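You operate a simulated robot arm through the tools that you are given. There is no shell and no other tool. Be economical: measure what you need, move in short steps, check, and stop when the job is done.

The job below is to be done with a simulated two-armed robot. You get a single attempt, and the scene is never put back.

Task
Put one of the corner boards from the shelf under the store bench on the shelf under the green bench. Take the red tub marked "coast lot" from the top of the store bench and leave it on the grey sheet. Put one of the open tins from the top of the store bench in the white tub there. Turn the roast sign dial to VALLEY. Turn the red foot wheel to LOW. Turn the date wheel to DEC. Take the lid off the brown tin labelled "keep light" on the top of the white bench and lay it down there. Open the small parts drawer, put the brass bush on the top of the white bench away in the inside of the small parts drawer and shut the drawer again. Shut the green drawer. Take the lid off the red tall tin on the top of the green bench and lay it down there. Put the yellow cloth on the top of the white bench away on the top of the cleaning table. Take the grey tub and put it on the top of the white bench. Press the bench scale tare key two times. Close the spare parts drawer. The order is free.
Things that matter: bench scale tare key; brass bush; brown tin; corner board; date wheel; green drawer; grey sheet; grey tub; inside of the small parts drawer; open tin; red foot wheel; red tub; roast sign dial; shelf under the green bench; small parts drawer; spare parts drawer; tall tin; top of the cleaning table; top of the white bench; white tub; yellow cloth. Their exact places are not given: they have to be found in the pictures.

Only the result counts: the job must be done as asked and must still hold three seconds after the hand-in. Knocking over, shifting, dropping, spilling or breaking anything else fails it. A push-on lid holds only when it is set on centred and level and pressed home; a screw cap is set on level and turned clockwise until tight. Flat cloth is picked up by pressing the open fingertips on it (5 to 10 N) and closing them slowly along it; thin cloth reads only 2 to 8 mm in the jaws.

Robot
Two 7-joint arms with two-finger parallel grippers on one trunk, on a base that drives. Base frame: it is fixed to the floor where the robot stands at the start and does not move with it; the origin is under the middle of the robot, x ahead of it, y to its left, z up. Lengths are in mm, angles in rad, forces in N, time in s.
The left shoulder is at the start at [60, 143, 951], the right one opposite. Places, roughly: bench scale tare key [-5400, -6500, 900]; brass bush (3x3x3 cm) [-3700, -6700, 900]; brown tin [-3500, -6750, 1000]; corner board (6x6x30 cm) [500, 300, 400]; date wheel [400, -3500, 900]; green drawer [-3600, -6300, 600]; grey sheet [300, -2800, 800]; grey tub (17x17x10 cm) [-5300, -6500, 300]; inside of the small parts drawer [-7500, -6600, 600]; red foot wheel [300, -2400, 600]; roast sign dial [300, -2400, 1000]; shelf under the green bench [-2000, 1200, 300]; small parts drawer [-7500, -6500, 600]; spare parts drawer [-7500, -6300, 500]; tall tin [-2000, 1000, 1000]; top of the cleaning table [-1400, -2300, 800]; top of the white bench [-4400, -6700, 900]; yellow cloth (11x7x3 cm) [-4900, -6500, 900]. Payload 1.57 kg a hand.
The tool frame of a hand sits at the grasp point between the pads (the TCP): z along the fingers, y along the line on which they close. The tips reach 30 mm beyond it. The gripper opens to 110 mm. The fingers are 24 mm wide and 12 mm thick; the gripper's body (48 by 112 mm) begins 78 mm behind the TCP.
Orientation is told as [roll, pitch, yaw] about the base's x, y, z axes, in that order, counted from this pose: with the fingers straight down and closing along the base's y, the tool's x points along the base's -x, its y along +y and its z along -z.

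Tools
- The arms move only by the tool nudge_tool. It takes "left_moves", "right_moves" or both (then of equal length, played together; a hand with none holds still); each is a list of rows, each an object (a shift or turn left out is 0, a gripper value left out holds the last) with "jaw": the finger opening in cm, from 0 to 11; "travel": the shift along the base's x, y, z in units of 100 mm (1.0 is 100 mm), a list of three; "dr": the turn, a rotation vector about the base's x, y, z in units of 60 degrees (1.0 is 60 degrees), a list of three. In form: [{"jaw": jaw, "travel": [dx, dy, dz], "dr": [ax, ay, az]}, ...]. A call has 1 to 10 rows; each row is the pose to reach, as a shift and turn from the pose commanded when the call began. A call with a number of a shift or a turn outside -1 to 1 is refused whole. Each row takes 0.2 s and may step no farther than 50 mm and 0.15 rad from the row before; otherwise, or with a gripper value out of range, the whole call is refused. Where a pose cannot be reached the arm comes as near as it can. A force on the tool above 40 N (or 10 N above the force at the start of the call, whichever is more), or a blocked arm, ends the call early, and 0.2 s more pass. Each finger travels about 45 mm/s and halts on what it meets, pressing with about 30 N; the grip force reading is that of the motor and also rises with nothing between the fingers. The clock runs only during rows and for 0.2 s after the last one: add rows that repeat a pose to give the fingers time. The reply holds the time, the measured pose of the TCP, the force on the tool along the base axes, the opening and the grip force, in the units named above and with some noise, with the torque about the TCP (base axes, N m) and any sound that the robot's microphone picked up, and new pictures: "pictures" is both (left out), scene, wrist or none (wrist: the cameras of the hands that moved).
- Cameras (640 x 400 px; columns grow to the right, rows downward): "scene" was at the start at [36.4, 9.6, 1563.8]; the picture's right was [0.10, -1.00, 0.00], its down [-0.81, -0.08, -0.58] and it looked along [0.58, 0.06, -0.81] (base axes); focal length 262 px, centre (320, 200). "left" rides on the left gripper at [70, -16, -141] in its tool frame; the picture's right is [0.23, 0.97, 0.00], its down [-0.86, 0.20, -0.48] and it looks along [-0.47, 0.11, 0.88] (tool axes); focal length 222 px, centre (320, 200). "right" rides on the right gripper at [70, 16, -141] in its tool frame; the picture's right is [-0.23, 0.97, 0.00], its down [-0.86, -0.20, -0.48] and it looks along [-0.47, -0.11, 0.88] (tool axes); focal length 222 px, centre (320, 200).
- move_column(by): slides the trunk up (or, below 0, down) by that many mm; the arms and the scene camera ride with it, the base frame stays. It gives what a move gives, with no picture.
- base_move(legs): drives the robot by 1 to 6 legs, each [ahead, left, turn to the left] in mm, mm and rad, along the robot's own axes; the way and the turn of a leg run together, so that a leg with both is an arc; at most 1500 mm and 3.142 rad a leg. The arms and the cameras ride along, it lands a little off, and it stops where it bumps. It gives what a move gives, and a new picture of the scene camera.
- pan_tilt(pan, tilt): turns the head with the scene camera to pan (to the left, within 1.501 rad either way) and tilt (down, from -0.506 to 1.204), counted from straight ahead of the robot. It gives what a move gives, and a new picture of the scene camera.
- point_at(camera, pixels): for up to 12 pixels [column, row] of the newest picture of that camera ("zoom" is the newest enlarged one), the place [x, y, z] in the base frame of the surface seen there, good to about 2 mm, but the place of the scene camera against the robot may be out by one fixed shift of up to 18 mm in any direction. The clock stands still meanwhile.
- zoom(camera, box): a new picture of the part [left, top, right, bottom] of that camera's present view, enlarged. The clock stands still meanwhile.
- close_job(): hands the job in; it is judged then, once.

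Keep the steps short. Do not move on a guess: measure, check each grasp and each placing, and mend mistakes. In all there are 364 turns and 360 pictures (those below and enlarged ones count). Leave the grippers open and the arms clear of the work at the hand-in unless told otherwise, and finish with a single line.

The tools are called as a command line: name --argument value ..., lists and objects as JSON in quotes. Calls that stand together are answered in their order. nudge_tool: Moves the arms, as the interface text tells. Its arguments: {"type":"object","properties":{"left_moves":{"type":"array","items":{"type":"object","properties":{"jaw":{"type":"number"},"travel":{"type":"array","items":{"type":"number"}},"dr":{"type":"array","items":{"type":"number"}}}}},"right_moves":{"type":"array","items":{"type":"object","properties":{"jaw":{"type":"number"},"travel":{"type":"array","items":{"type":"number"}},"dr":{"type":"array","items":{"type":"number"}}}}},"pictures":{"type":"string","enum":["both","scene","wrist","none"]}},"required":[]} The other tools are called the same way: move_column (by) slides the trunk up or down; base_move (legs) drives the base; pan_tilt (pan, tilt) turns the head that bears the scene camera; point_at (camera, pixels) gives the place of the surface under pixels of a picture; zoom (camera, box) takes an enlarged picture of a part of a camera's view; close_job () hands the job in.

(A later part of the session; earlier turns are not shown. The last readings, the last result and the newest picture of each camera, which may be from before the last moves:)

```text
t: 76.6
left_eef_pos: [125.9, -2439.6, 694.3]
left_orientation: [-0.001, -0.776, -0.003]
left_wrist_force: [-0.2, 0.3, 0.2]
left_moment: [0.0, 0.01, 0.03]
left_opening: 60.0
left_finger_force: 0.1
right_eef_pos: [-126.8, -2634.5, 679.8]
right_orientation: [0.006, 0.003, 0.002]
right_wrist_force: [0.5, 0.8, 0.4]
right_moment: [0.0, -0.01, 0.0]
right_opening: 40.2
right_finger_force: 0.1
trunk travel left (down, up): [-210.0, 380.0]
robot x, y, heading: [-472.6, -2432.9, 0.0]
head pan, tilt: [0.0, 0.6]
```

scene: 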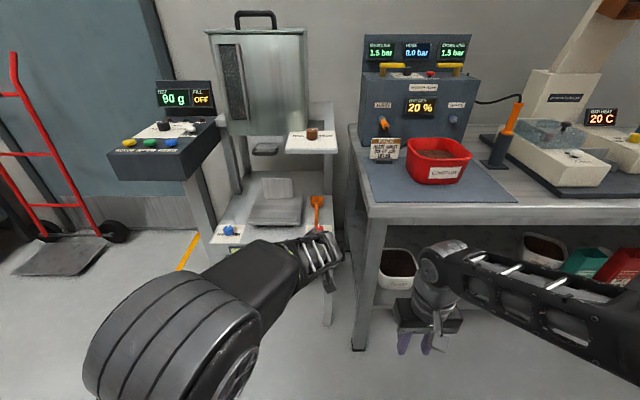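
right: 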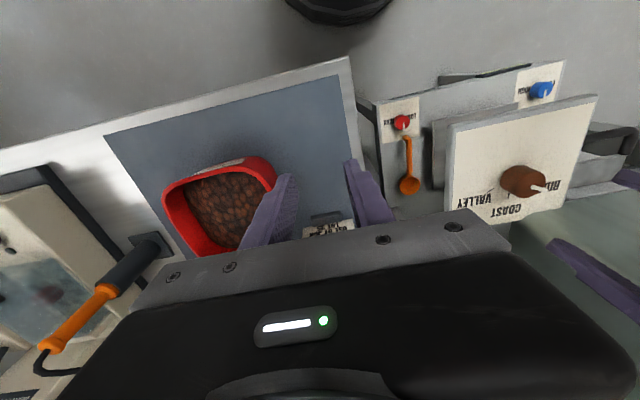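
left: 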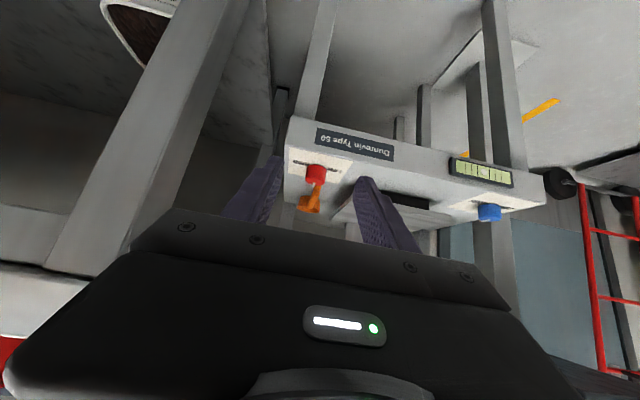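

Now the wheel is visible in the scene at px (320,230). Zoom.

zoom --camera "scene" --box '[200, 120, 360, 260]'

zoom --camera "left" --box '[260, 120, 380, 220]'

```text
2.86 times, centred on (280, 190) of scene
```

zoom: 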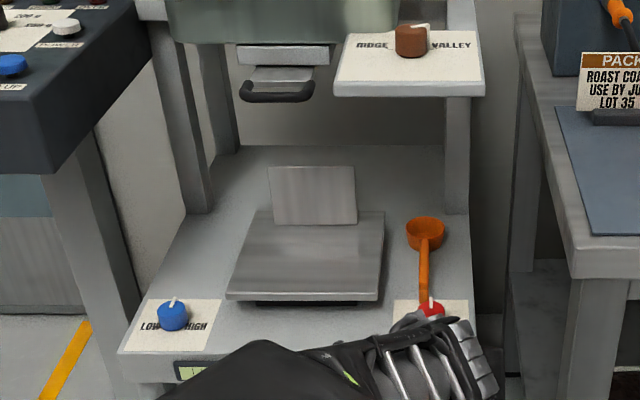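

```text
4.00 times, centred on (320, 170) of left
```

zoom: 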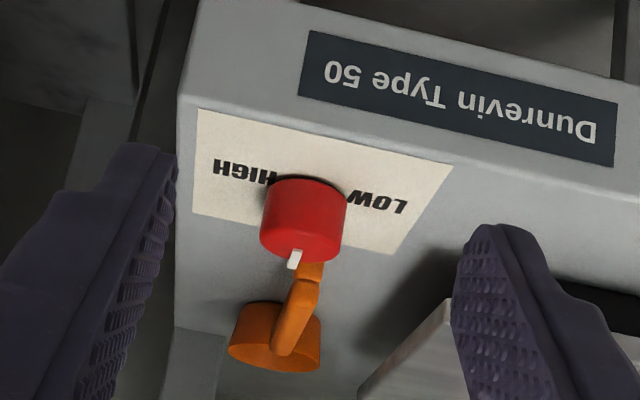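

point_at --camera "zoom" --pixels '[[300, 215], [262, 220], [345, 215], [295, 258], [310, 275], [288, 345], [300, 185], [320, 130], [225, 200], [400, 215]]'

zoom --camera "scene" --box '[280, 120, 350, 240]'

point_at --camera "zoom" --pixels '[[295, 210], [400, 215], [295, 232], [345, 60], [320, 372], [320, 330]]'

```text
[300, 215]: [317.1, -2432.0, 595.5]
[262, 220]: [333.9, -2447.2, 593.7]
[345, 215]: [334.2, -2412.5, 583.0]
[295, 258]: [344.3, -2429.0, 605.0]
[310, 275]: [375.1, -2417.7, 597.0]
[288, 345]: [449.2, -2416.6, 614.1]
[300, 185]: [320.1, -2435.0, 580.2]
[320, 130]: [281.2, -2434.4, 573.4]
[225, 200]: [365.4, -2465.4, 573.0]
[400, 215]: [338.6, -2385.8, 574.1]
```

```text
3.33 times, centred on (315, 180) of scene
```

zoom: 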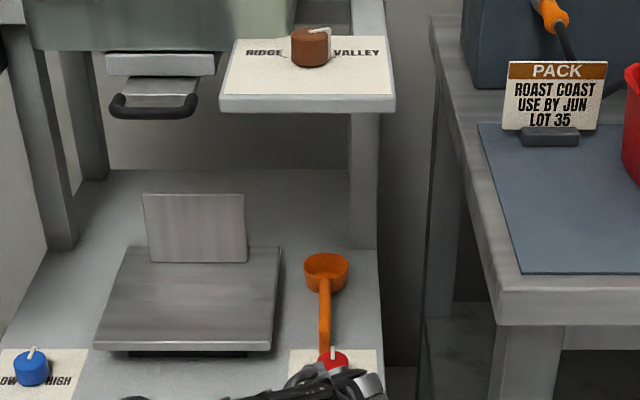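

```text
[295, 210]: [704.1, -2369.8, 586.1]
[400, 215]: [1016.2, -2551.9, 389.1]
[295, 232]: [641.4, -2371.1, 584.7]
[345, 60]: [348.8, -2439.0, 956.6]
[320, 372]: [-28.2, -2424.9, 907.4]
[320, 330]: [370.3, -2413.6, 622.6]
```

Knob centre (333,−2430), Ø32, top 601; scoop handle begins at x≈370. Reduce the tilt to ~26° so the fingertips don't overhang toward the scoop, then drive ahead 130.

nudge_tool --left_moves '[{"dr": [0, 0.12, 0]}, {"dr": [0, 0.24, 0]}, {"dr": [0, 0.31, 0]}, {"dr": [0, 0.31, 0]}]' --pictures "none"

base_move --legs '[[130, 0, 0]]'

zoom --camera "left" --box '[240, 120, 400, 220]'

point_at --camera "zoom" --pixels '[[320, 200], [280, 200], [360, 200], [320, 250], [320, 300], [320, 150]]'

```text
t: 77.6
left_eef_pos: [127.6, -2439.1, 694.9]
left_orientation: [-0.001, -0.449, -0.004]
left_wrist_force: [-0.3, -0.6, 0.3]
left_moment: [0.04, 0.01, 0.01]
left_opening: 60.0
left_finger_force: 0.0
right_eef_pos: [-127.3, -2633.6, 679.7]
right_orientation: [0.005, 0.004, 0.001]
right_wrist_force: [0.2, -0.2, 0.1]
right_moment: [-0.01, 0.0, 0.02]
right_opening: 40.2
right_finger_force: 0.0
trunk travel left (down, up): [-210.0, 380.0]
robot x, y, heading: [-471.0, -2436.9, -0.001]
head pan, tilt: [0.0, 0.6]
```

```text
t: 78.9
left_eef_pos: [259.3, -2440.1, 693.8]
left_orientation: [-0.001, -0.451, -0.005]
left_wrist_force: [-0.2, -0.1, 0.3]
left_moment: [-0.01, -0.03, 0.0]
left_opening: 60.0
left_finger_force: 0.1
right_eef_pos: [3.2, -2635.0, 680.5]
right_orientation: [0.005, 0.003, -0.002]
right_wrist_force: [-0.1, -0.2, -0.8]
right_moment: [0.01, 0.03, -0.02]
right_opening: 39.9
right_finger_force: 0.2
trunk travel left (down, up): [-210.0, 380.0]
robot x, y, heading: [-339.1, -2437.8, 0.0]
head pan, tilt: [0.0, 0.6]
```

scene: 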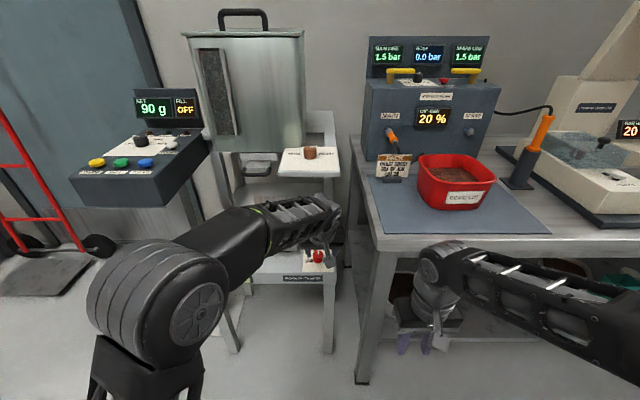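

```text
4.00 times, centred on (320, 170) of left
```

zoom: 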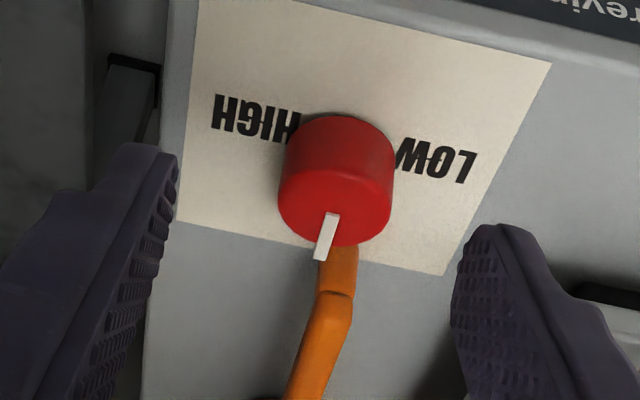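

```text
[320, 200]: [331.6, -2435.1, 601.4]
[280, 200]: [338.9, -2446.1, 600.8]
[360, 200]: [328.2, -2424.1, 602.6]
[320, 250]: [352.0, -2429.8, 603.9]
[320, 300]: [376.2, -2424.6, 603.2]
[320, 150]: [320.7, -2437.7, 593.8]
```

Knob centre (334,−2430), scoop handle starts just behind it, so I'll only swing yaw 0→+30° in three bites with the tips slightly short. Approach with jaw 50.

nudge_tool --left_moves '[{"jaw": 5, "travel": [0.17, 0.1, -0.13]}, {"travel": [0.34, 0.1, -0.25]}, {"travel": [0.48, 0.1, -0.55]}, {"travel": [0.61, 0.1, -0.82]}, {"travel": [0.61, 0.1, -0.82]}]' --pictures "both"

```text
t: 80.1
left_eef_pos: [319.8, -2429.6, 613.5]
left_orientation: [-0.002, -0.452, -0.004]
left_wrist_force: [0.4, -1.2, -0.4]
left_moment: [0.01, -0.03, 0.01]
left_opening: 49.9
left_finger_force: 0.1
right_eef_pos: [5.7, -2635.5, 680.7]
right_orientation: [0.004, 0.005, -0.003]
right_wrist_force: [0.4, 0.3, 0.3]
right_moment: [0.0, 0.02, 0.02]
right_opening: 39.9
right_finger_force: 0.1
trunk travel left (down, up): [-210.0, 380.0]
robot x, y, heading: [-335.0, -2433.0, -0.002]
head pan, tilt: [0.0, 0.6]
```

scene: 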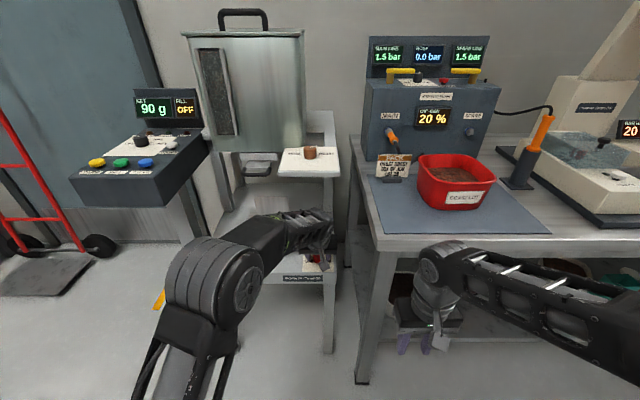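
left: 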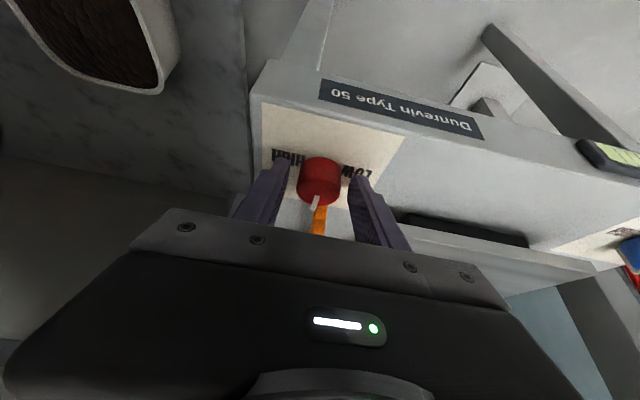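

Fingers straddle the knob. Close and turn +30°.

nudge_tool --left_moves '[{"jaw": 3}, {"jaw": 2}, {"jaw": 2}, {"travel": [0.001, -0.017, 0], "dr": [0, 0, 0.125]}, {"travel": [0.004, -0.034, 0], "dr": [0, 0, 0.25]}, {"travel": [0.01, -0.05, 0], "dr": [0, 0, 0.375]}, {"travel": [0.017, -0.065, 0], "dr": [0, 0, 0.5]}, {"travel": [0.017, -0.065, 0], "dr": [0, 0, 0.5]}]' --pictures "wrist"

zoom --camera "left" --box '[240, 120, 400, 220]'

```text
t: 81.9
left_eef_pos: [320.9, -2437.2, 613.0]
left_orientation: [-0.001, -0.451, 0.52]
left_wrist_force: [0.3, -5.2, 0.5]
left_moment: [-0.09, 0.03, -0.07]
left_opening: 35.0
left_finger_force: 42.1
right_eef_pos: [3.9, -2634.6, 680.0]
right_orientation: [0.006, 0.003, -0.002]
right_wrist_force: [0.8, -0.5, 0.1]
right_moment: [-0.02, 0.03, 0.01]
right_opening: 40.0
right_finger_force: 0.2
trunk travel left (down, up): [-210.0, 380.0]
robot x, y, heading: [-341.9, -2433.7, 0.0]
head pan, tilt: [0.0, 0.6]
```

left: 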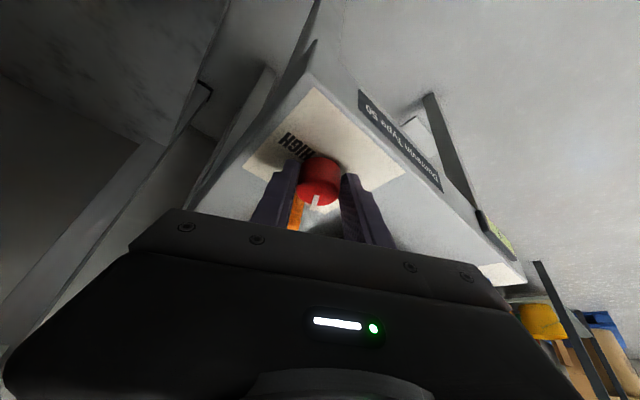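

```text
4.00 times, centred on (320, 170) of left
```

zoom: 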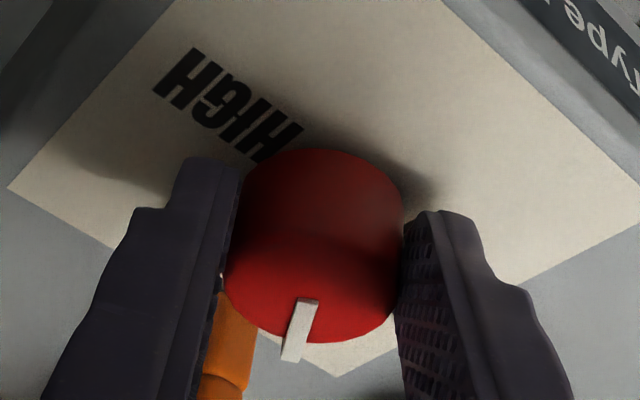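

Works; the scoop is just inside the right finger, untouched. Open, swing back, regrip.

nudge_tool --left_moves '[{"jaw": 5}, {"jaw": 5}, {"travel": [-0.007, 0.015, 0], "dr": [0, 0, -0.125]}, {"travel": [-0.013, 0.031, 0], "dr": [0, 0, -0.25]}, {"travel": [-0.016, 0.048, 0], "dr": [0, 0, -0.375]}, {"travel": [-0.017, 0.065, 0], "dr": [0, 0, -0.5]}, {"jaw": 3, "travel": [-0.017, 0.065, 0], "dr": [0, 0, -0.5]}, {"jaw": 2, "travel": [-0.017, 0.065, 0], "dr": [0, 0, -0.5]}, {"jaw": 2, "travel": [-0.017, 0.065, 0], "dr": [0, 0, -0.5]}]' --pictures "none"

nudge_tool --left_moves '[{"travel": [0.001, -0.017, 0], "dr": [0, 0, 0.125]}, {"travel": [0.004, -0.034, 0], "dr": [0, 0, 0.25]}, {"travel": [0.01, -0.05, 0], "dr": [0, 0, 0.375]}, {"travel": [0.017, -0.065, 0], "dr": [0, 0, 0.5]}, {"travel": [0.017, -0.065, 0], "dr": [0, 0, 0.5]}]' --pictures "none"

zoom --camera "left" --box '[240, 120, 400, 220]'

```text
t: 83.9
left_eef_pos: [320.6, -2429.2, 613.8]
left_orientation: [-0.001, -0.449, -0.005]
left_wrist_force: [0.3, 0.7, -0.2]
left_moment: [0.02, -0.09, -0.01]
left_opening: 35.2
left_finger_force: 30.5
right_eef_pos: [4.6, -2634.9, 680.5]
right_orientation: [0.006, 0.004, -0.004]
right_wrist_force: [0.0, 0.1, -0.7]
right_moment: [0.0, -0.03, -0.02]
right_opening: 40.1
right_finger_force: 0.1
trunk travel left (down, up): [-210.0, 380.0]
robot x, y, heading: [-336.4, -2434.3, -0.004]
head pan, tilt: [0.0, 0.6]
```

```text
t: 85.1
left_eef_pos: [322.4, -2438.2, 613.9]
left_orientation: [-0.004, -0.452, 0.521]
left_wrist_force: [1.3, -1.9, 4.2]
left_moment: [-0.01, -0.07, -0.02]
left_opening: 35.0
left_finger_force: 41.5
right_eef_pos: [4.5, -2635.6, 680.5]
right_orientation: [0.006, 0.004, -0.001]
right_wrist_force: [-1.3, 0.1, 0.1]
right_moment: [0.01, -0.01, 0.0]
right_opening: 40.1
right_finger_force: 0.1
trunk travel left (down, up): [-210.0, 380.0]
robot x, y, heading: [-338.1, -2436.9, -0.004]
head pan, tilt: [0.0, 0.6]
```

```text
4.00 times, centred on (320, 170) of left
```

zoom: 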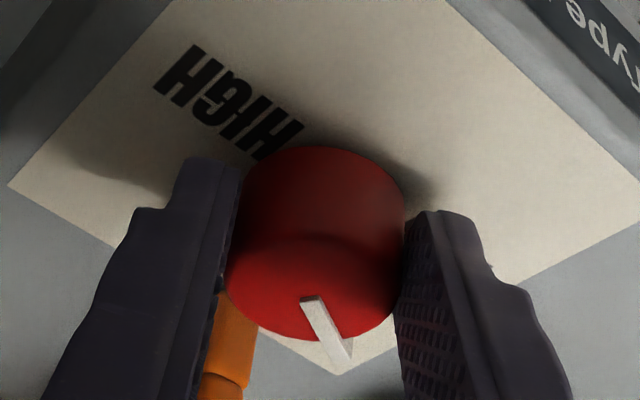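

Pointer is now +60° from start; LOW's text lies at 90°. One more bite.

nudge_tool --left_moves '[{"jaw": 5}, {"jaw": 5}, {"travel": [-0.007, 0.015, 0], "dr": [0, 0, -0.125]}, {"travel": [-0.013, 0.031, 0], "dr": [0, 0, -0.25]}, {"travel": [-0.016, 0.048, 0], "dr": [0, 0, -0.375]}, {"travel": [-0.017, 0.065, 0], "dr": [0, 0, -0.5]}, {"jaw": 3, "travel": [-0.017, 0.065, 0], "dr": [0, 0, -0.5]}, {"jaw": 2, "travel": [-0.017, 0.065, 0], "dr": [0, 0, -0.5]}, {"jaw": 2, "travel": [-0.017, 0.065, 0], "dr": [0, 0, -0.5]}]' --pictures "none"

zoom --camera "left" --box '[240, 120, 400, 220]'

nudge_tool --left_moves '[{"travel": [0.001, -0.017, 0], "dr": [0, 0, 0.125]}, {"travel": [0.004, -0.034, 0], "dr": [0, 0, 0.25]}, {"travel": [0.01, -0.05, 0], "dr": [0, 0, 0.375]}, {"travel": [0.017, -0.065, 0], "dr": [0, 0, 0.5]}, {"travel": [0.017, -0.065, 0], "dr": [0, 0, 0.5]}]' --pictures "none"

zoom --camera "left" --box '[240, 120, 400, 220]'

```text
t: 87.1
left_eef_pos: [319.4, -2429.9, 613.7]
left_orientation: [-0.002, -0.452, -0.007]
left_wrist_force: [0.0, 2.5, 0.5]
left_moment: [0.19, -0.04, 0.0]
left_opening: 35.2
left_finger_force: 30.2
right_eef_pos: [4.1, -2635.6, 679.5]
right_orientation: [0.006, 0.004, -0.002]
right_wrist_force: [-0.1, -1.0, 0.4]
right_moment: [0.0, 0.0, 0.03]
right_opening: 40.0
right_finger_force: 0.1
trunk travel left (down, up): [-210.0, 380.0]
robot x, y, heading: [-335.1, -2434.3, 0.001]
head pan, tilt: [0.0, 0.6]
```

```text
4.00 times, centred on (320, 170) of left
```

zoom: 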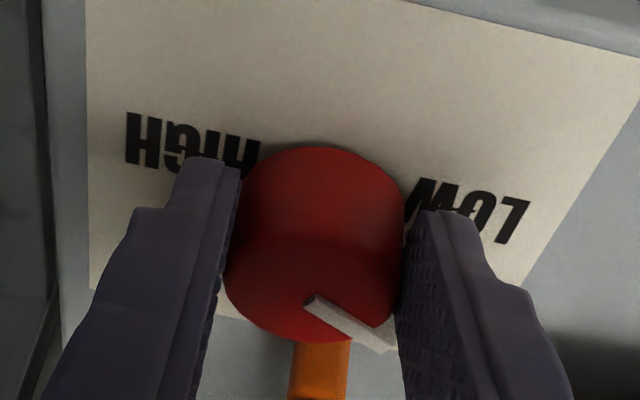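

```text
t: 88.3
left_eef_pos: [322.3, -2436.5, 613.0]
left_orientation: [-0.005, -0.451, 0.522]
left_wrist_force: [8.0, -1.0, 4.6]
left_moment: [0.23, -0.22, -0.06]
left_opening: 34.8
left_finger_force: 41.9
right_eef_pos: [4.8, -2635.1, 680.6]
right_orientation: [0.006, 0.002, -0.001]
right_wrist_force: [0.1, 0.0, 0.1]
right_moment: [0.01, 0.01, 0.02]
right_opening: 40.0
right_finger_force: 0.0
trunk travel left (down, up): [-210.0, 380.0]
robot x, y, heading: [-338.6, -2436.7, -0.004]
head pan, tilt: [0.0, 0.6]
```

```text
4.00 times, centred on (320, 170) of left
```

zoom: 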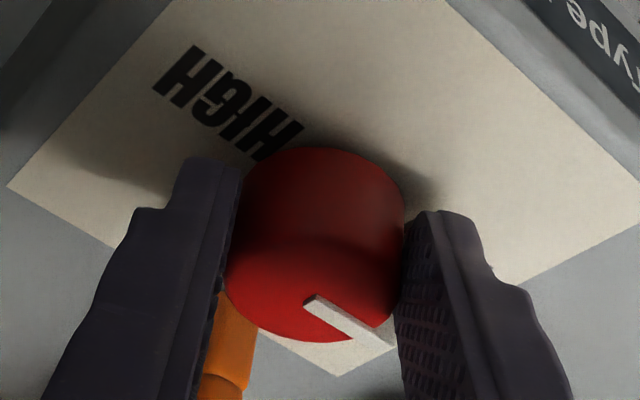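

Turned along. Release, swing back to yaw 0, retreat and view.

nudge_tool --left_moves '[{"jaw": 5}, {"jaw": 5}, {"travel": [-0.007, 0.015, 0], "dr": [0, 0, -0.125]}, {"travel": [-0.013, 0.031, 0], "dr": [0, 0, -0.25]}, {"travel": [-0.016, 0.048, 0], "dr": [0, 0, -0.375]}, {"travel": [-0.017, 0.065, 0], "dr": [0, 0, -0.5]}, {"travel": [-0.2, 0.065, 0.35], "dr": [0, 0, -0.5]}, {"travel": [-0.4, 0.065, 0.7], "dr": [0, 0, -0.5]}, {"travel": [-0.4, 0.065, 0.7], "dr": [0, 0, -0.5]}]' --pictures "none"

zoom --camera "left" --box '[240, 120, 400, 220]'

```text
t: 90.3
left_eef_pos: [282.4, -2432.3, 684.3]
left_orientation: [-0.004, -0.449, -0.006]
left_wrist_force: [0.3, -0.2, 0.0]
left_moment: [0.02, 0.02, 0.0]
left_opening: 50.3
left_finger_force: 0.0
right_eef_pos: [4.9, -2635.4, 680.4]
right_orientation: [0.003, 0.003, -0.002]
right_wrist_force: [-0.6, -0.4, -0.4]
right_moment: [-0.02, -0.01, -0.03]
right_opening: 40.0
right_finger_force: 0.0
trunk travel left (down, up): [-210.0, 380.0]
robot x, y, heading: [-343.4, -2439.3, 0.0]
head pan, tilt: [0.0, 0.6]
```

```text
4.00 times, centred on (320, 170) of left
```

zoom: 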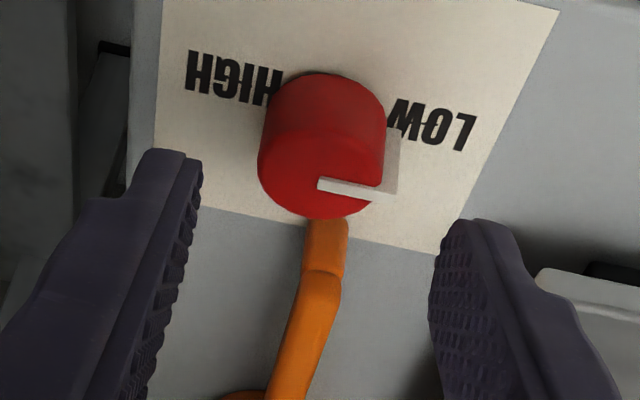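

point_at --camera "zoom" --pixels '[[325, 186], [345, 189], [365, 192], [385, 190], [260, 160], [384, 170], [320, 130], [330, 216]]'

```text
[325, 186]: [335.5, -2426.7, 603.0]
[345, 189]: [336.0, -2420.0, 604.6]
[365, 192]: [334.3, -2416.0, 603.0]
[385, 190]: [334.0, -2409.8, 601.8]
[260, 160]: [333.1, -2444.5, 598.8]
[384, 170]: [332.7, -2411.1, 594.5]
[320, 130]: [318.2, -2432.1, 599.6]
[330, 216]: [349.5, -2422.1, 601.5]
```

Pointer direction ≈95°, aimed at LOW; scoop untouched. Next: date wheel. Back off, level the hand, raise the trunk and drive right.

base_move --legs '[[-200, 0, 0]]'

nudge_tool --left_moves '[{"dr": [0, 0.12, 0]}, {"dr": [0, 0.24, 0]}, {"dr": [0, 0.36, 0]}, {"dr": [0, 0.43, 0]}, {"dr": [0, 0.43, 0]}]' --pictures "none"

move_column --by 380

base_move --legs '[[0, -1060, 0]]'

```text
t: 91.9
left_eef_pos: [79.5, -2429.5, 682.6]
left_orientation: [-0.001, -0.45, -0.002]
left_wrist_force: [0.0, -0.6, 0.9]
left_moment: [0.03, -0.02, -0.01]
left_opening: 50.0
left_finger_force: 0.0
right_eef_pos: [-197.1, -2633.8, 680.7]
right_orientation: [0.004, 0.005, 0.003]
right_wrist_force: [-0.3, 0.4, -0.7]
right_moment: [-0.01, 0.0, -0.02]
right_opening: 40.1
right_finger_force: 0.1
trunk travel left (down, up): [-210.0, 380.0]
robot x, y, heading: [-544.5, -2437.7, 0.002]
head pan, tilt: [0.0, 0.6]
```

scene: 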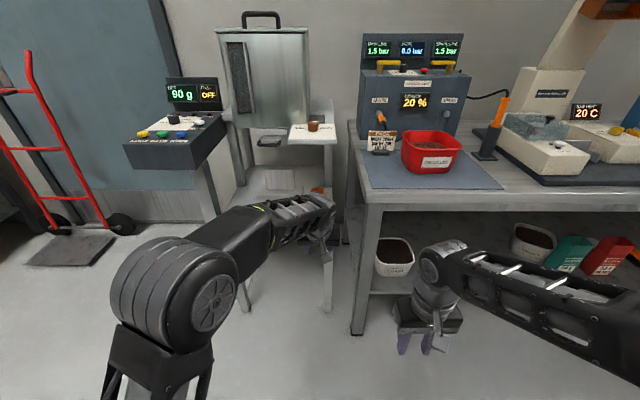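

```text
t: 93.1
left_eef_pos: [80.6, -2430.6, 683.0]
left_orientation: [-0.001, -0.034, -0.003]
left_wrist_force: [0.2, 0.4, 0.5]
left_moment: [0.01, -0.01, 0.03]
left_opening: 50.1
left_finger_force: 0.2
right_eef_pos: [-197.9, -2633.3, 680.5]
right_orientation: [0.005, 0.005, 0.004]
right_wrist_force: [1.0, -0.6, 0.7]
right_moment: [0.0, -0.02, 0.05]
right_opening: 40.1
right_finger_force: 0.1
trunk travel left (down, up): [-210.0, 380.0]
robot x, y, heading: [-538.2, -2439.3, 0.003]
head pan, tilt: [0.0, 0.6]
```

```text
t: 96.8
left_eef_pos: [80.2, -2430.0, 1063.6]
left_orientation: [-0.002, -0.037, -0.002]
left_wrist_force: [0.7, 0.4, 0.6]
left_moment: [0.0, 0.01, -0.01]
left_opening: 50.2
left_finger_force: 0.0
right_eef_pos: [-197.6, -2633.6, 1060.3]
right_orientation: [0.006, 0.003, 0.005]
right_wrist_force: [-0.2, -1.0, -0.4]
right_moment: [0.01, -0.02, -0.01]
right_opening: 39.8
right_finger_force: 0.0
trunk travel left (down, up): [-590.0, 0.0]
robot x, y, heading: [-543.3, -2434.4, 0.009]
head pan, tilt: [0.0, 0.6]
```

```text
t: 102.3
left_eef_pos: [89.7, -3492.9, 1063.9]
left_orientation: [-0.002, -0.036, 0.009]
left_wrist_force: [0.9, -0.4, -0.4]
left_moment: [-0.01, -0.02, -0.03]
left_opening: 50.0
left_finger_force: 0.1
right_eef_pos: [-186.1, -3699.9, 1060.0]
right_orientation: [0.006, 0.003, 0.013]
right_wrist_force: [-0.2, -0.2, -0.5]
right_moment: [-0.03, 0.0, 0.02]
right_opening: 40.1
right_finger_force: 0.0
trunk travel left (down, up): [-590.0, 0.0]
robot x, y, heading: [-526.9, -3505.4, 0.014]
head pan, tilt: [0.0, 0.6]
```

scene: 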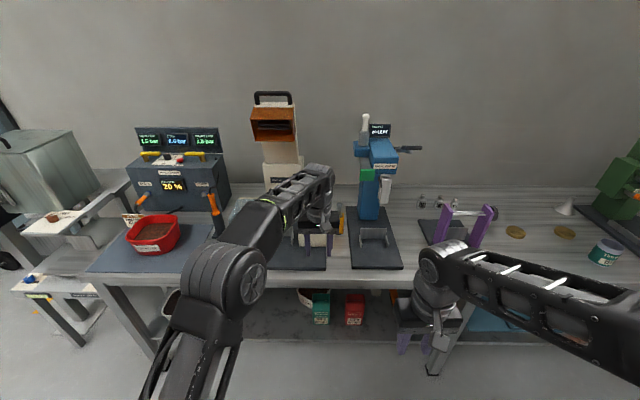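

zoom --camera "scene" --box '[230, 90, 470, 280]'

point_at --camera "scene" --pixels '[[372, 235], [380, 175], [341, 222], [368, 175], [300, 262], [380, 130], [320, 240]]'

```text
2.11 times, centred on (350, 185) of scene
```

zoom: 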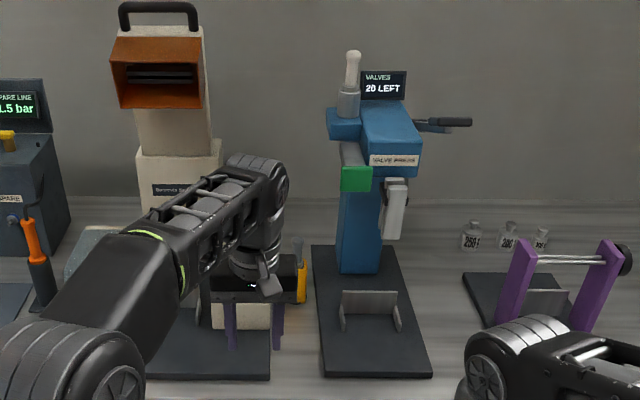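

```text
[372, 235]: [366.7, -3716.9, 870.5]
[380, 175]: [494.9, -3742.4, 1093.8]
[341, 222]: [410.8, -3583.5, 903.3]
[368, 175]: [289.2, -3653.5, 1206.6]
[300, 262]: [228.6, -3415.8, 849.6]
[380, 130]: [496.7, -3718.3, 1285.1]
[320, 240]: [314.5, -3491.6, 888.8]
```

zoom --camera "left" --box '[0, 0, 640, 400]'

```text
1.00 times, centred on (320, 200) of left
```

zoom: 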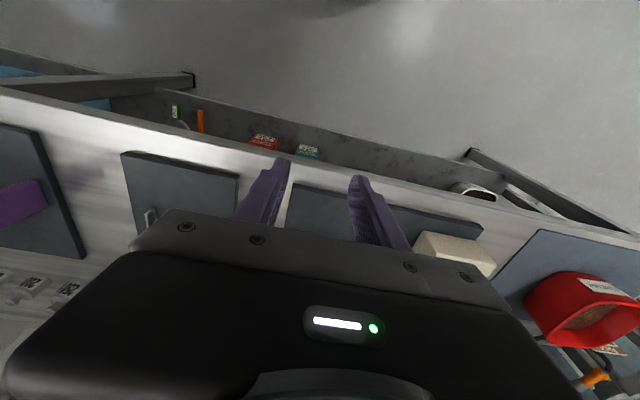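

point_at --camera "scene" --pixels '[[280, 150], [275, 185], [272, 125], [245, 205], [290, 165], [335, 215], [338, 235], [308, 245]]'

nudge_tool --left_moves '[{"travel": [0, 0.5, 0]}, {"travel": [0, 1.0, 0]}, {"travel": [0, 1.0, 0]}]' --pictures "scene"

```text
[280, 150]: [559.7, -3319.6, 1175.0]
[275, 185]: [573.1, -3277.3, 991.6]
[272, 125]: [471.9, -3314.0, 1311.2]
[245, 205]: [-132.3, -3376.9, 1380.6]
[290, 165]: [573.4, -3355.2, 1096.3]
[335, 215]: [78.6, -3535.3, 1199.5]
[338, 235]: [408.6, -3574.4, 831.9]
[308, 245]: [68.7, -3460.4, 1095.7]
```

```text
t: 103.1
left_eef_pos: [88.4, -3392.1, 1063.6]
left_orientation: [0.0, -0.035, 0.008]
left_wrist_force: [0.4, -1.1, 1.1]
left_moment: [0.01, 0.0, 0.0]
left_opening: 50.3
left_finger_force: 0.0
right_eef_pos: [-186.6, -3699.7, 1060.2]
right_orientation: [0.005, 0.005, 0.013]
right_wrist_force: [0.7, -0.9, 0.6]
right_moment: [0.02, 0.0, 0.01]
right_opening: 39.9
right_finger_force: 0.2
trunk travel left (down, up): [-590.0, 0.0]
robot x, y, heading: [-533.7, -3503.3, 0.011]
head pan, tilt: [0.0, 0.6]
```

scene: 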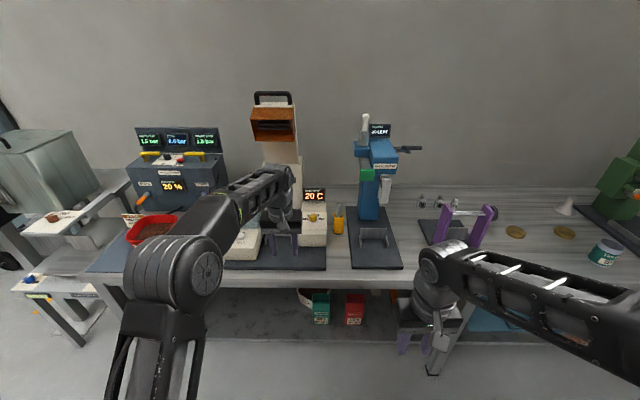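

zoom --camera "scene" --box '[220, 160, 380, 280]'

point_at --camera "scene" --pixels '[[312, 217], [316, 225], [310, 240], [305, 213], [312, 195], [338, 225]]'

```text
3.33 times, centred on (300, 220) of scene
```

zoom: 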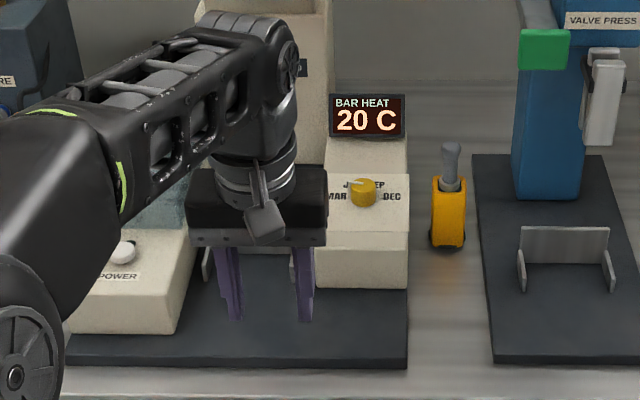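

```text
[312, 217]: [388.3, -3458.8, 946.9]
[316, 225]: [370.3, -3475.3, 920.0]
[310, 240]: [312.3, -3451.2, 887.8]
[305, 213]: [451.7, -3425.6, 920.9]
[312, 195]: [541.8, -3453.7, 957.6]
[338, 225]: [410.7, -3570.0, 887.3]
```

The date wheel is the yellow knob at about (392,−3467,930) with MAR/JUN/SEP/DEC. Drive ahead 300, right 75.

base_move --legs '[[300, -75, -0.012]]'

zoom --camera "left" --box '[240, 100, 400, 200]'

```text
t: 105.2
left_eef_pos: [396.2, -3473.5, 1062.9]
left_orientation: [-0.003, -0.033, -0.005]
left_wrist_force: [-0.5, -1.1, -0.7]
left_moment: [-0.01, 0.05, 0.02]
left_opening: 50.2
left_finger_force: 0.0
right_eef_pos: [115.5, -3777.4, 1059.0]
right_orientation: [0.005, 0.006, 0.002]
right_wrist_force: [0.2, 0.3, -0.1]
right_moment: [0.02, 0.02, 0.03]
right_opening: 39.9
right_finger_force: 0.1
trunk travel left (down, up): [-590.0, 0.0]
robot x, y, heading: [-223.2, -3577.4, 0.003]
head pan, tilt: [0.0, 0.6]
```

scene: 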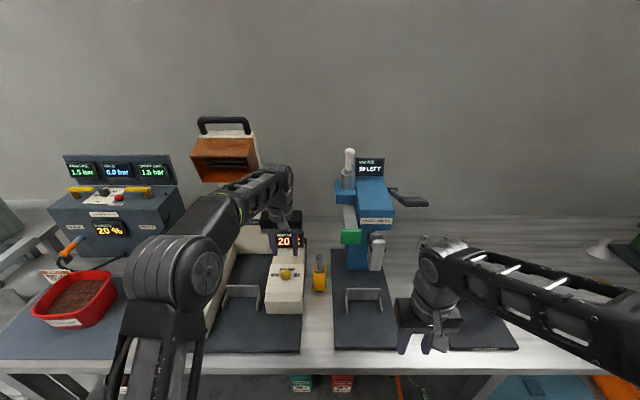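

```text
4.00 times, centred on (320, 150) of left
```

zoom: 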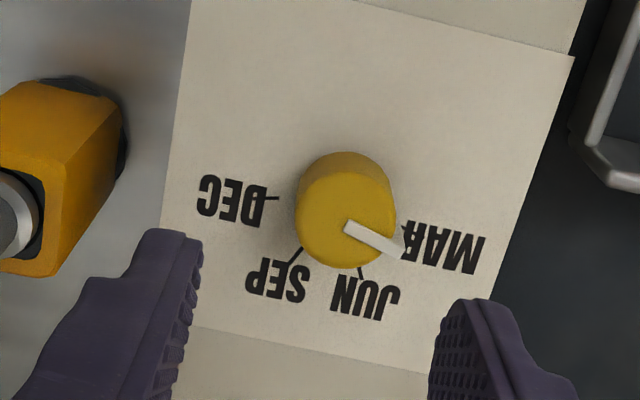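

point_at --camera "zoom" --pixels '[[268, 198], [296, 254], [360, 272], [407, 230], [297, 220], [395, 215], [345, 178], [340, 266], [350, 228], [395, 248], [250, 120], [345, 225]]'

```text
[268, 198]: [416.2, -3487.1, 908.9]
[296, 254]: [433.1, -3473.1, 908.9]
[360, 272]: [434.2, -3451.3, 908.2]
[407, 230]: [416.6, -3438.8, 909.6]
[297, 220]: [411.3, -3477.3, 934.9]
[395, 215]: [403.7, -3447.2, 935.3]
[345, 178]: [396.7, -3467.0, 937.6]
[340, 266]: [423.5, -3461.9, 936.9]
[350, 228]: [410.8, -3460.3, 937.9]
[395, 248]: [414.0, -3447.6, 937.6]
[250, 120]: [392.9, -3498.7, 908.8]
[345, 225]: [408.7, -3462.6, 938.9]
```

Knob centre ≈ (408,−3462.5), panel 909, knob top 936. Pointer at MAR (+70°); DEC is at −72°: turn −144° in one grip from yaw +72° to −72°.

nudge_tool --left_moves '[{"travel": [0.02, 0.02, 0], "dr": [0, 0.03, 0]}, {"travel": [0.04, 0.04, 0], "dr": [0, 0.03, 0.12]}, {"travel": [0.06, 0.06, 0], "dr": [0, 0.03, 0.24]}, {"travel": [0.08, 0.08, 0], "dr": [0, 0.03, 0.36]}, {"travel": [0.1, 0.1, 0], "dr": [0, 0.03, 0.48]}, {"travel": [0.12, 0.11, 0], "dr": [0, 0.03, 0.6]}, {"travel": [0.12, 0.11, 0], "dr": [0, 0.03, 0.73]}, {"travel": [0.12, 0.11, -0.1], "dr": [0, 0.03, 0.86]}, {"travel": [0.12, 0.11, -0.3], "dr": [0, 0.03, 0.98]}, {"travel": [0.12, 0.11, -0.3], "dr": [0, 0.03, 0.98]}]' --pictures "none"

nudge_tool --left_moves '[{"dr": [0, 0, 0.11]}, {"dr": [0, 0, 0.22]}, {"dr": [0, 0, 0.22]}]' --pictures "wrist"

zoom --camera "left" --box '[240, 100, 400, 200]'

```text
t: 107.4
left_eef_pos: [407.3, -3462.6, 1033.4]
left_orientation: [0.013, -0.012, 1.025]
left_wrist_force: [0.4, 0.3, -0.4]
left_moment: [0.01, 0.0, -0.02]
left_opening: 50.0
left_finger_force: 0.1
right_eef_pos: [115.5, -3777.0, 1059.6]
right_orientation: [0.005, 0.003, 0.002]
right_wrist_force: [0.8, 0.0, -0.3]
right_moment: [-0.02, -0.03, -0.01]
right_opening: 40.2
right_finger_force: 0.2
trunk travel left (down, up): [-590.0, 0.0]
robot x, y, heading: [-229.9, -3579.9, 0.002]
head pan, tilt: [0.0, 0.6]
```

```text
t: 108.2
left_eef_pos: [405.2, -3462.2, 1033.3]
left_orientation: [0.012, -0.01, 1.256]
left_wrist_force: [-1.2, -0.4, 0.5]
left_moment: [-0.02, 0.01, 0.01]
left_opening: 50.0
left_finger_force: 0.1
right_eef_pos: [115.3, -3778.1, 1058.7]
right_orientation: [0.004, 0.002, 0.002]
right_wrist_force: [-0.4, -0.7, 0.0]
right_moment: [0.03, 0.02, 0.02]
right_opening: 39.7
right_finger_force: 0.0
trunk travel left (down, up): [-590.0, 0.0]
robot x, y, heading: [-225.7, -3578.8, 0.002]
head pan, tilt: [0.0, 0.6]
```

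left: 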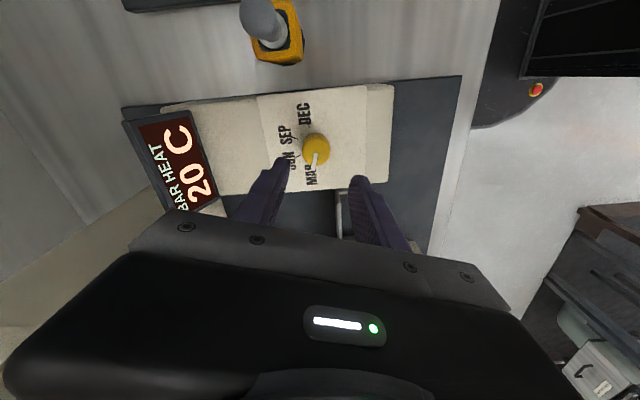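

```text
4.00 times, centred on (320, 150) of left
```

zoom: 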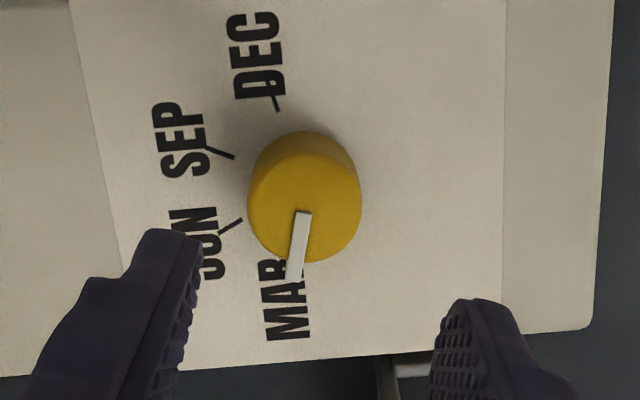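

Aligned within 3 mm. Lower 91 mm and close.

nudge_tool --left_moves '[{"travel": [0.03, -0.005, -0.45]}, {"travel": [0.03, -0.005, -0.91]}, {"travel": [0.03, -0.005, -0.91]}, {"jaw": 3, "travel": [0.03, -0.005, -0.91]}, {"jaw": 2, "travel": [0.03, -0.005, -0.91]}, {"jaw": 2, "travel": [0.03, -0.005, -0.91]}]' --pictures "none"

nudge_tool --left_moves '[{"dr": [0, 0, -0.12]}, {"dr": [0, 0, -0.24]}, {"dr": [0, 0, -0.36]}, {"dr": [0, 0, -0.48]}, {"dr": [0, 0, -0.6]}, {"dr": [0, 0, -0.72]}, {"dr": [0, 0, -0.84]}, {"dr": [0, 0, -0.92]}, {"dr": [0, 0, -1.0]}, {"dr": [0, 0, -1.0]}]' --pictures "wrist"

```text
t: 109.6
left_eef_pos: [409.3, -3462.9, 942.8]
left_orientation: [0.012, -0.011, 1.254]
left_wrist_force: [5.2, -2.1, -1.7]
left_moment: [-0.07, -0.36, -0.02]
left_opening: 31.5
left_finger_force: 29.1
right_eef_pos: [116.9, -3776.6, 1060.2]
right_orientation: [0.006, 0.005, 0.003]
right_wrist_force: [-0.7, 0.3, -0.5]
right_moment: [0.0, 0.02, 0.01]
right_opening: 40.1
right_finger_force: 0.1
trunk travel left (down, up): [-590.0, 0.0]
robot x, y, heading: [-227.7, -3573.6, 0.0]
head pan, tilt: [0.0, 0.6]
```

```text
t: 111.8
left_eef_pos: [409.1, -3463.7, 944.6]
left_orientation: [0.011, -0.013, 0.203]
left_wrist_force: [-6.8, -6.4, 15.8]
left_moment: [-0.26, 0.56, 0.01]
left_opening: 31.3
left_finger_force: 39.9
right_eef_pos: [113.6, -3777.8, 1060.2]
right_orientation: [0.005, 0.002, 0.001]
right_wrist_force: [-0.2, -0.3, 0.4]
right_moment: [-0.01, 0.02, -0.02]
right_opening: 40.2
right_finger_force: 0.0
trunk travel left (down, up): [-590.0, 0.0]
robot x, y, heading: [-230.1, -3576.5, 0.007]
head pan, tilt: [0.0, 0.6]
```

left: 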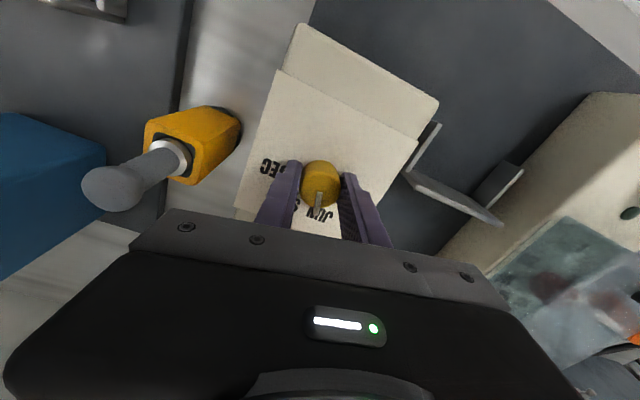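

Turning well. Continue −84° with a 2 mm rise to relieve contact.

nudge_tool --left_moves '[{"travel": [0, 0, 0.02], "dr": [0, 0, -0.1]}, {"travel": [0, 0, 0.02], "dr": [0, 0, -0.22]}, {"travel": [0, 0, 0.02], "dr": [0, 0, -0.34]}, {"travel": [0, 0, 0.02], "dr": [0, 0, -0.46]}, {"travel": [0, 0, 0.02], "dr": [0, 0, -0.58]}, {"travel": [0, 0, 0.02], "dr": [0, 0, -0.7]}]' --pictures "none"

nudge_tool --left_moves '[{"dr": [0, 0, -0.1]}, {"dr": [0, 0, -0.22]}, {"dr": [0, 0, -0.34]}, {"dr": [0, 0, -0.46]}, {"dr": [0, 0, -0.58]}, {"dr": [0, 0, -0.7]}, {"dr": [0, 0, -0.7]}]' --pictures "wrist"

```text
t: 113.2
left_eef_pos: [408.3, -3461.2, 943.1]
left_orientation: [0.013, -0.009, -0.528]
left_wrist_force: [-7.3, -5.5, -2.3]
left_moment: [-0.03, 0.13, 0.03]
left_opening: 31.7
left_finger_force: 40.1
right_eef_pos: [115.4, -3777.4, 1060.6]
right_orientation: [0.006, 0.003, 0.004]
right_wrist_force: [-0.1, 0.4, -0.1]
right_moment: [-0.01, -0.01, -0.02]
right_opening: 40.2
right_finger_force: 0.1
trunk travel left (down, up): [-590.0, 0.0]
robot x, y, heading: [-226.6, -3578.1, 0.001]
head pan, tilt: [0.0, 0.6]
```

```text
t: 114.8
left_eef_pos: [408.7, -3461.7, 943.9]
left_orientation: [0.011, -0.009, -1.262]
left_wrist_force: [-9.5, -2.7, -10.1]
left_moment: [-0.06, 0.22, -0.04]
left_opening: 31.5
left_finger_force: 40.0
right_eef_pos: [114.0, -3776.2, 1060.9]
right_orientation: [0.005, 0.002, 0.003]
right_wrist_force: [0.3, 0.5, -0.7]
right_moment: [0.0, 0.01, 0.01]
right_opening: 39.9
right_finger_force: 0.0
trunk travel left (down, up): [-590.0, 0.0]
robot x, y, heading: [-228.7, -3578.2, 0.003]
head pan, tilt: [0.0, 0.6]
```

left: 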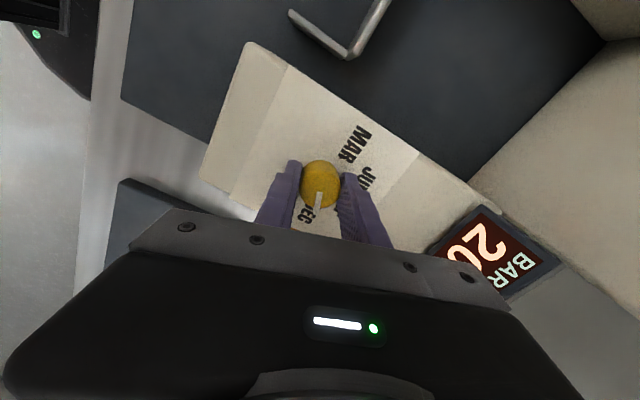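

Pointer at DEC. Open and rise, check.

nudge_tool --left_moves '[{"jaw": 5.5}, {"jaw": 5.5}, {"travel": [0, 0, 0.3]}, {"travel": [0, 0, 0.65]}, {"travel": [0, 0, 1.0]}, {"travel": [0, 0, 1.0]}]' --pictures "none"

zoom --camera "left" --box '[240, 100, 400, 200]'

```text
t: 116.2
left_eef_pos: [407.5, -3462.1, 1044.1]
left_orientation: [0.012, -0.01, -1.26]
left_wrist_force: [1.0, 0.0, 0.3]
left_moment: [0.01, 0.03, 0.02]
left_opening: 55.0
left_finger_force: 0.1
right_eef_pos: [115.8, -3777.5, 1059.9]
right_orientation: [0.005, 0.004, 0.002]
right_wrist_force: [-0.6, 0.4, -0.2]
right_moment: [0.0, 0.01, 0.01]
right_opening: 40.1
right_finger_force: 0.0
trunk travel left (down, up): [-590.0, 0.0]
robot x, y, heading: [-225.8, -3577.2, 0.005]
head pan, tilt: [0.0, 0.6]
```

```text
4.00 times, centred on (320, 150) of left
```

zoom: 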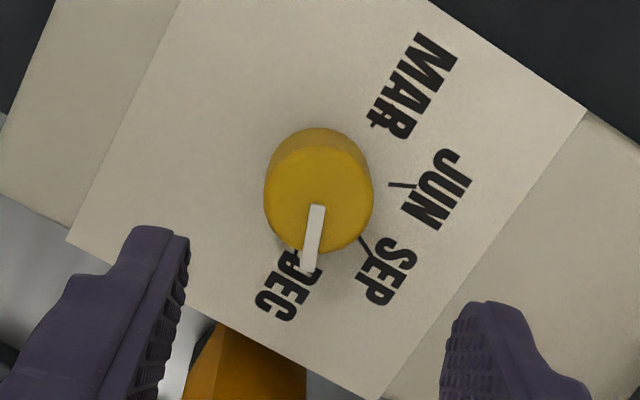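

point_at --camera "zoom" --pixels '[[316, 210], [308, 266], [314, 222], [310, 250], [265, 190], [373, 190], [318, 165], [360, 240], [287, 252]]'

```text
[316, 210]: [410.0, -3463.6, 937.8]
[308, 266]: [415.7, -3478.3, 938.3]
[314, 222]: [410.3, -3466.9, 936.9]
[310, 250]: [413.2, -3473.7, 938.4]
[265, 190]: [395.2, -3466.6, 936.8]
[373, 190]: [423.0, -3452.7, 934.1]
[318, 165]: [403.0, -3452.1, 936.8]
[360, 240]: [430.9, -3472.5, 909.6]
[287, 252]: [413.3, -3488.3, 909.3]
```

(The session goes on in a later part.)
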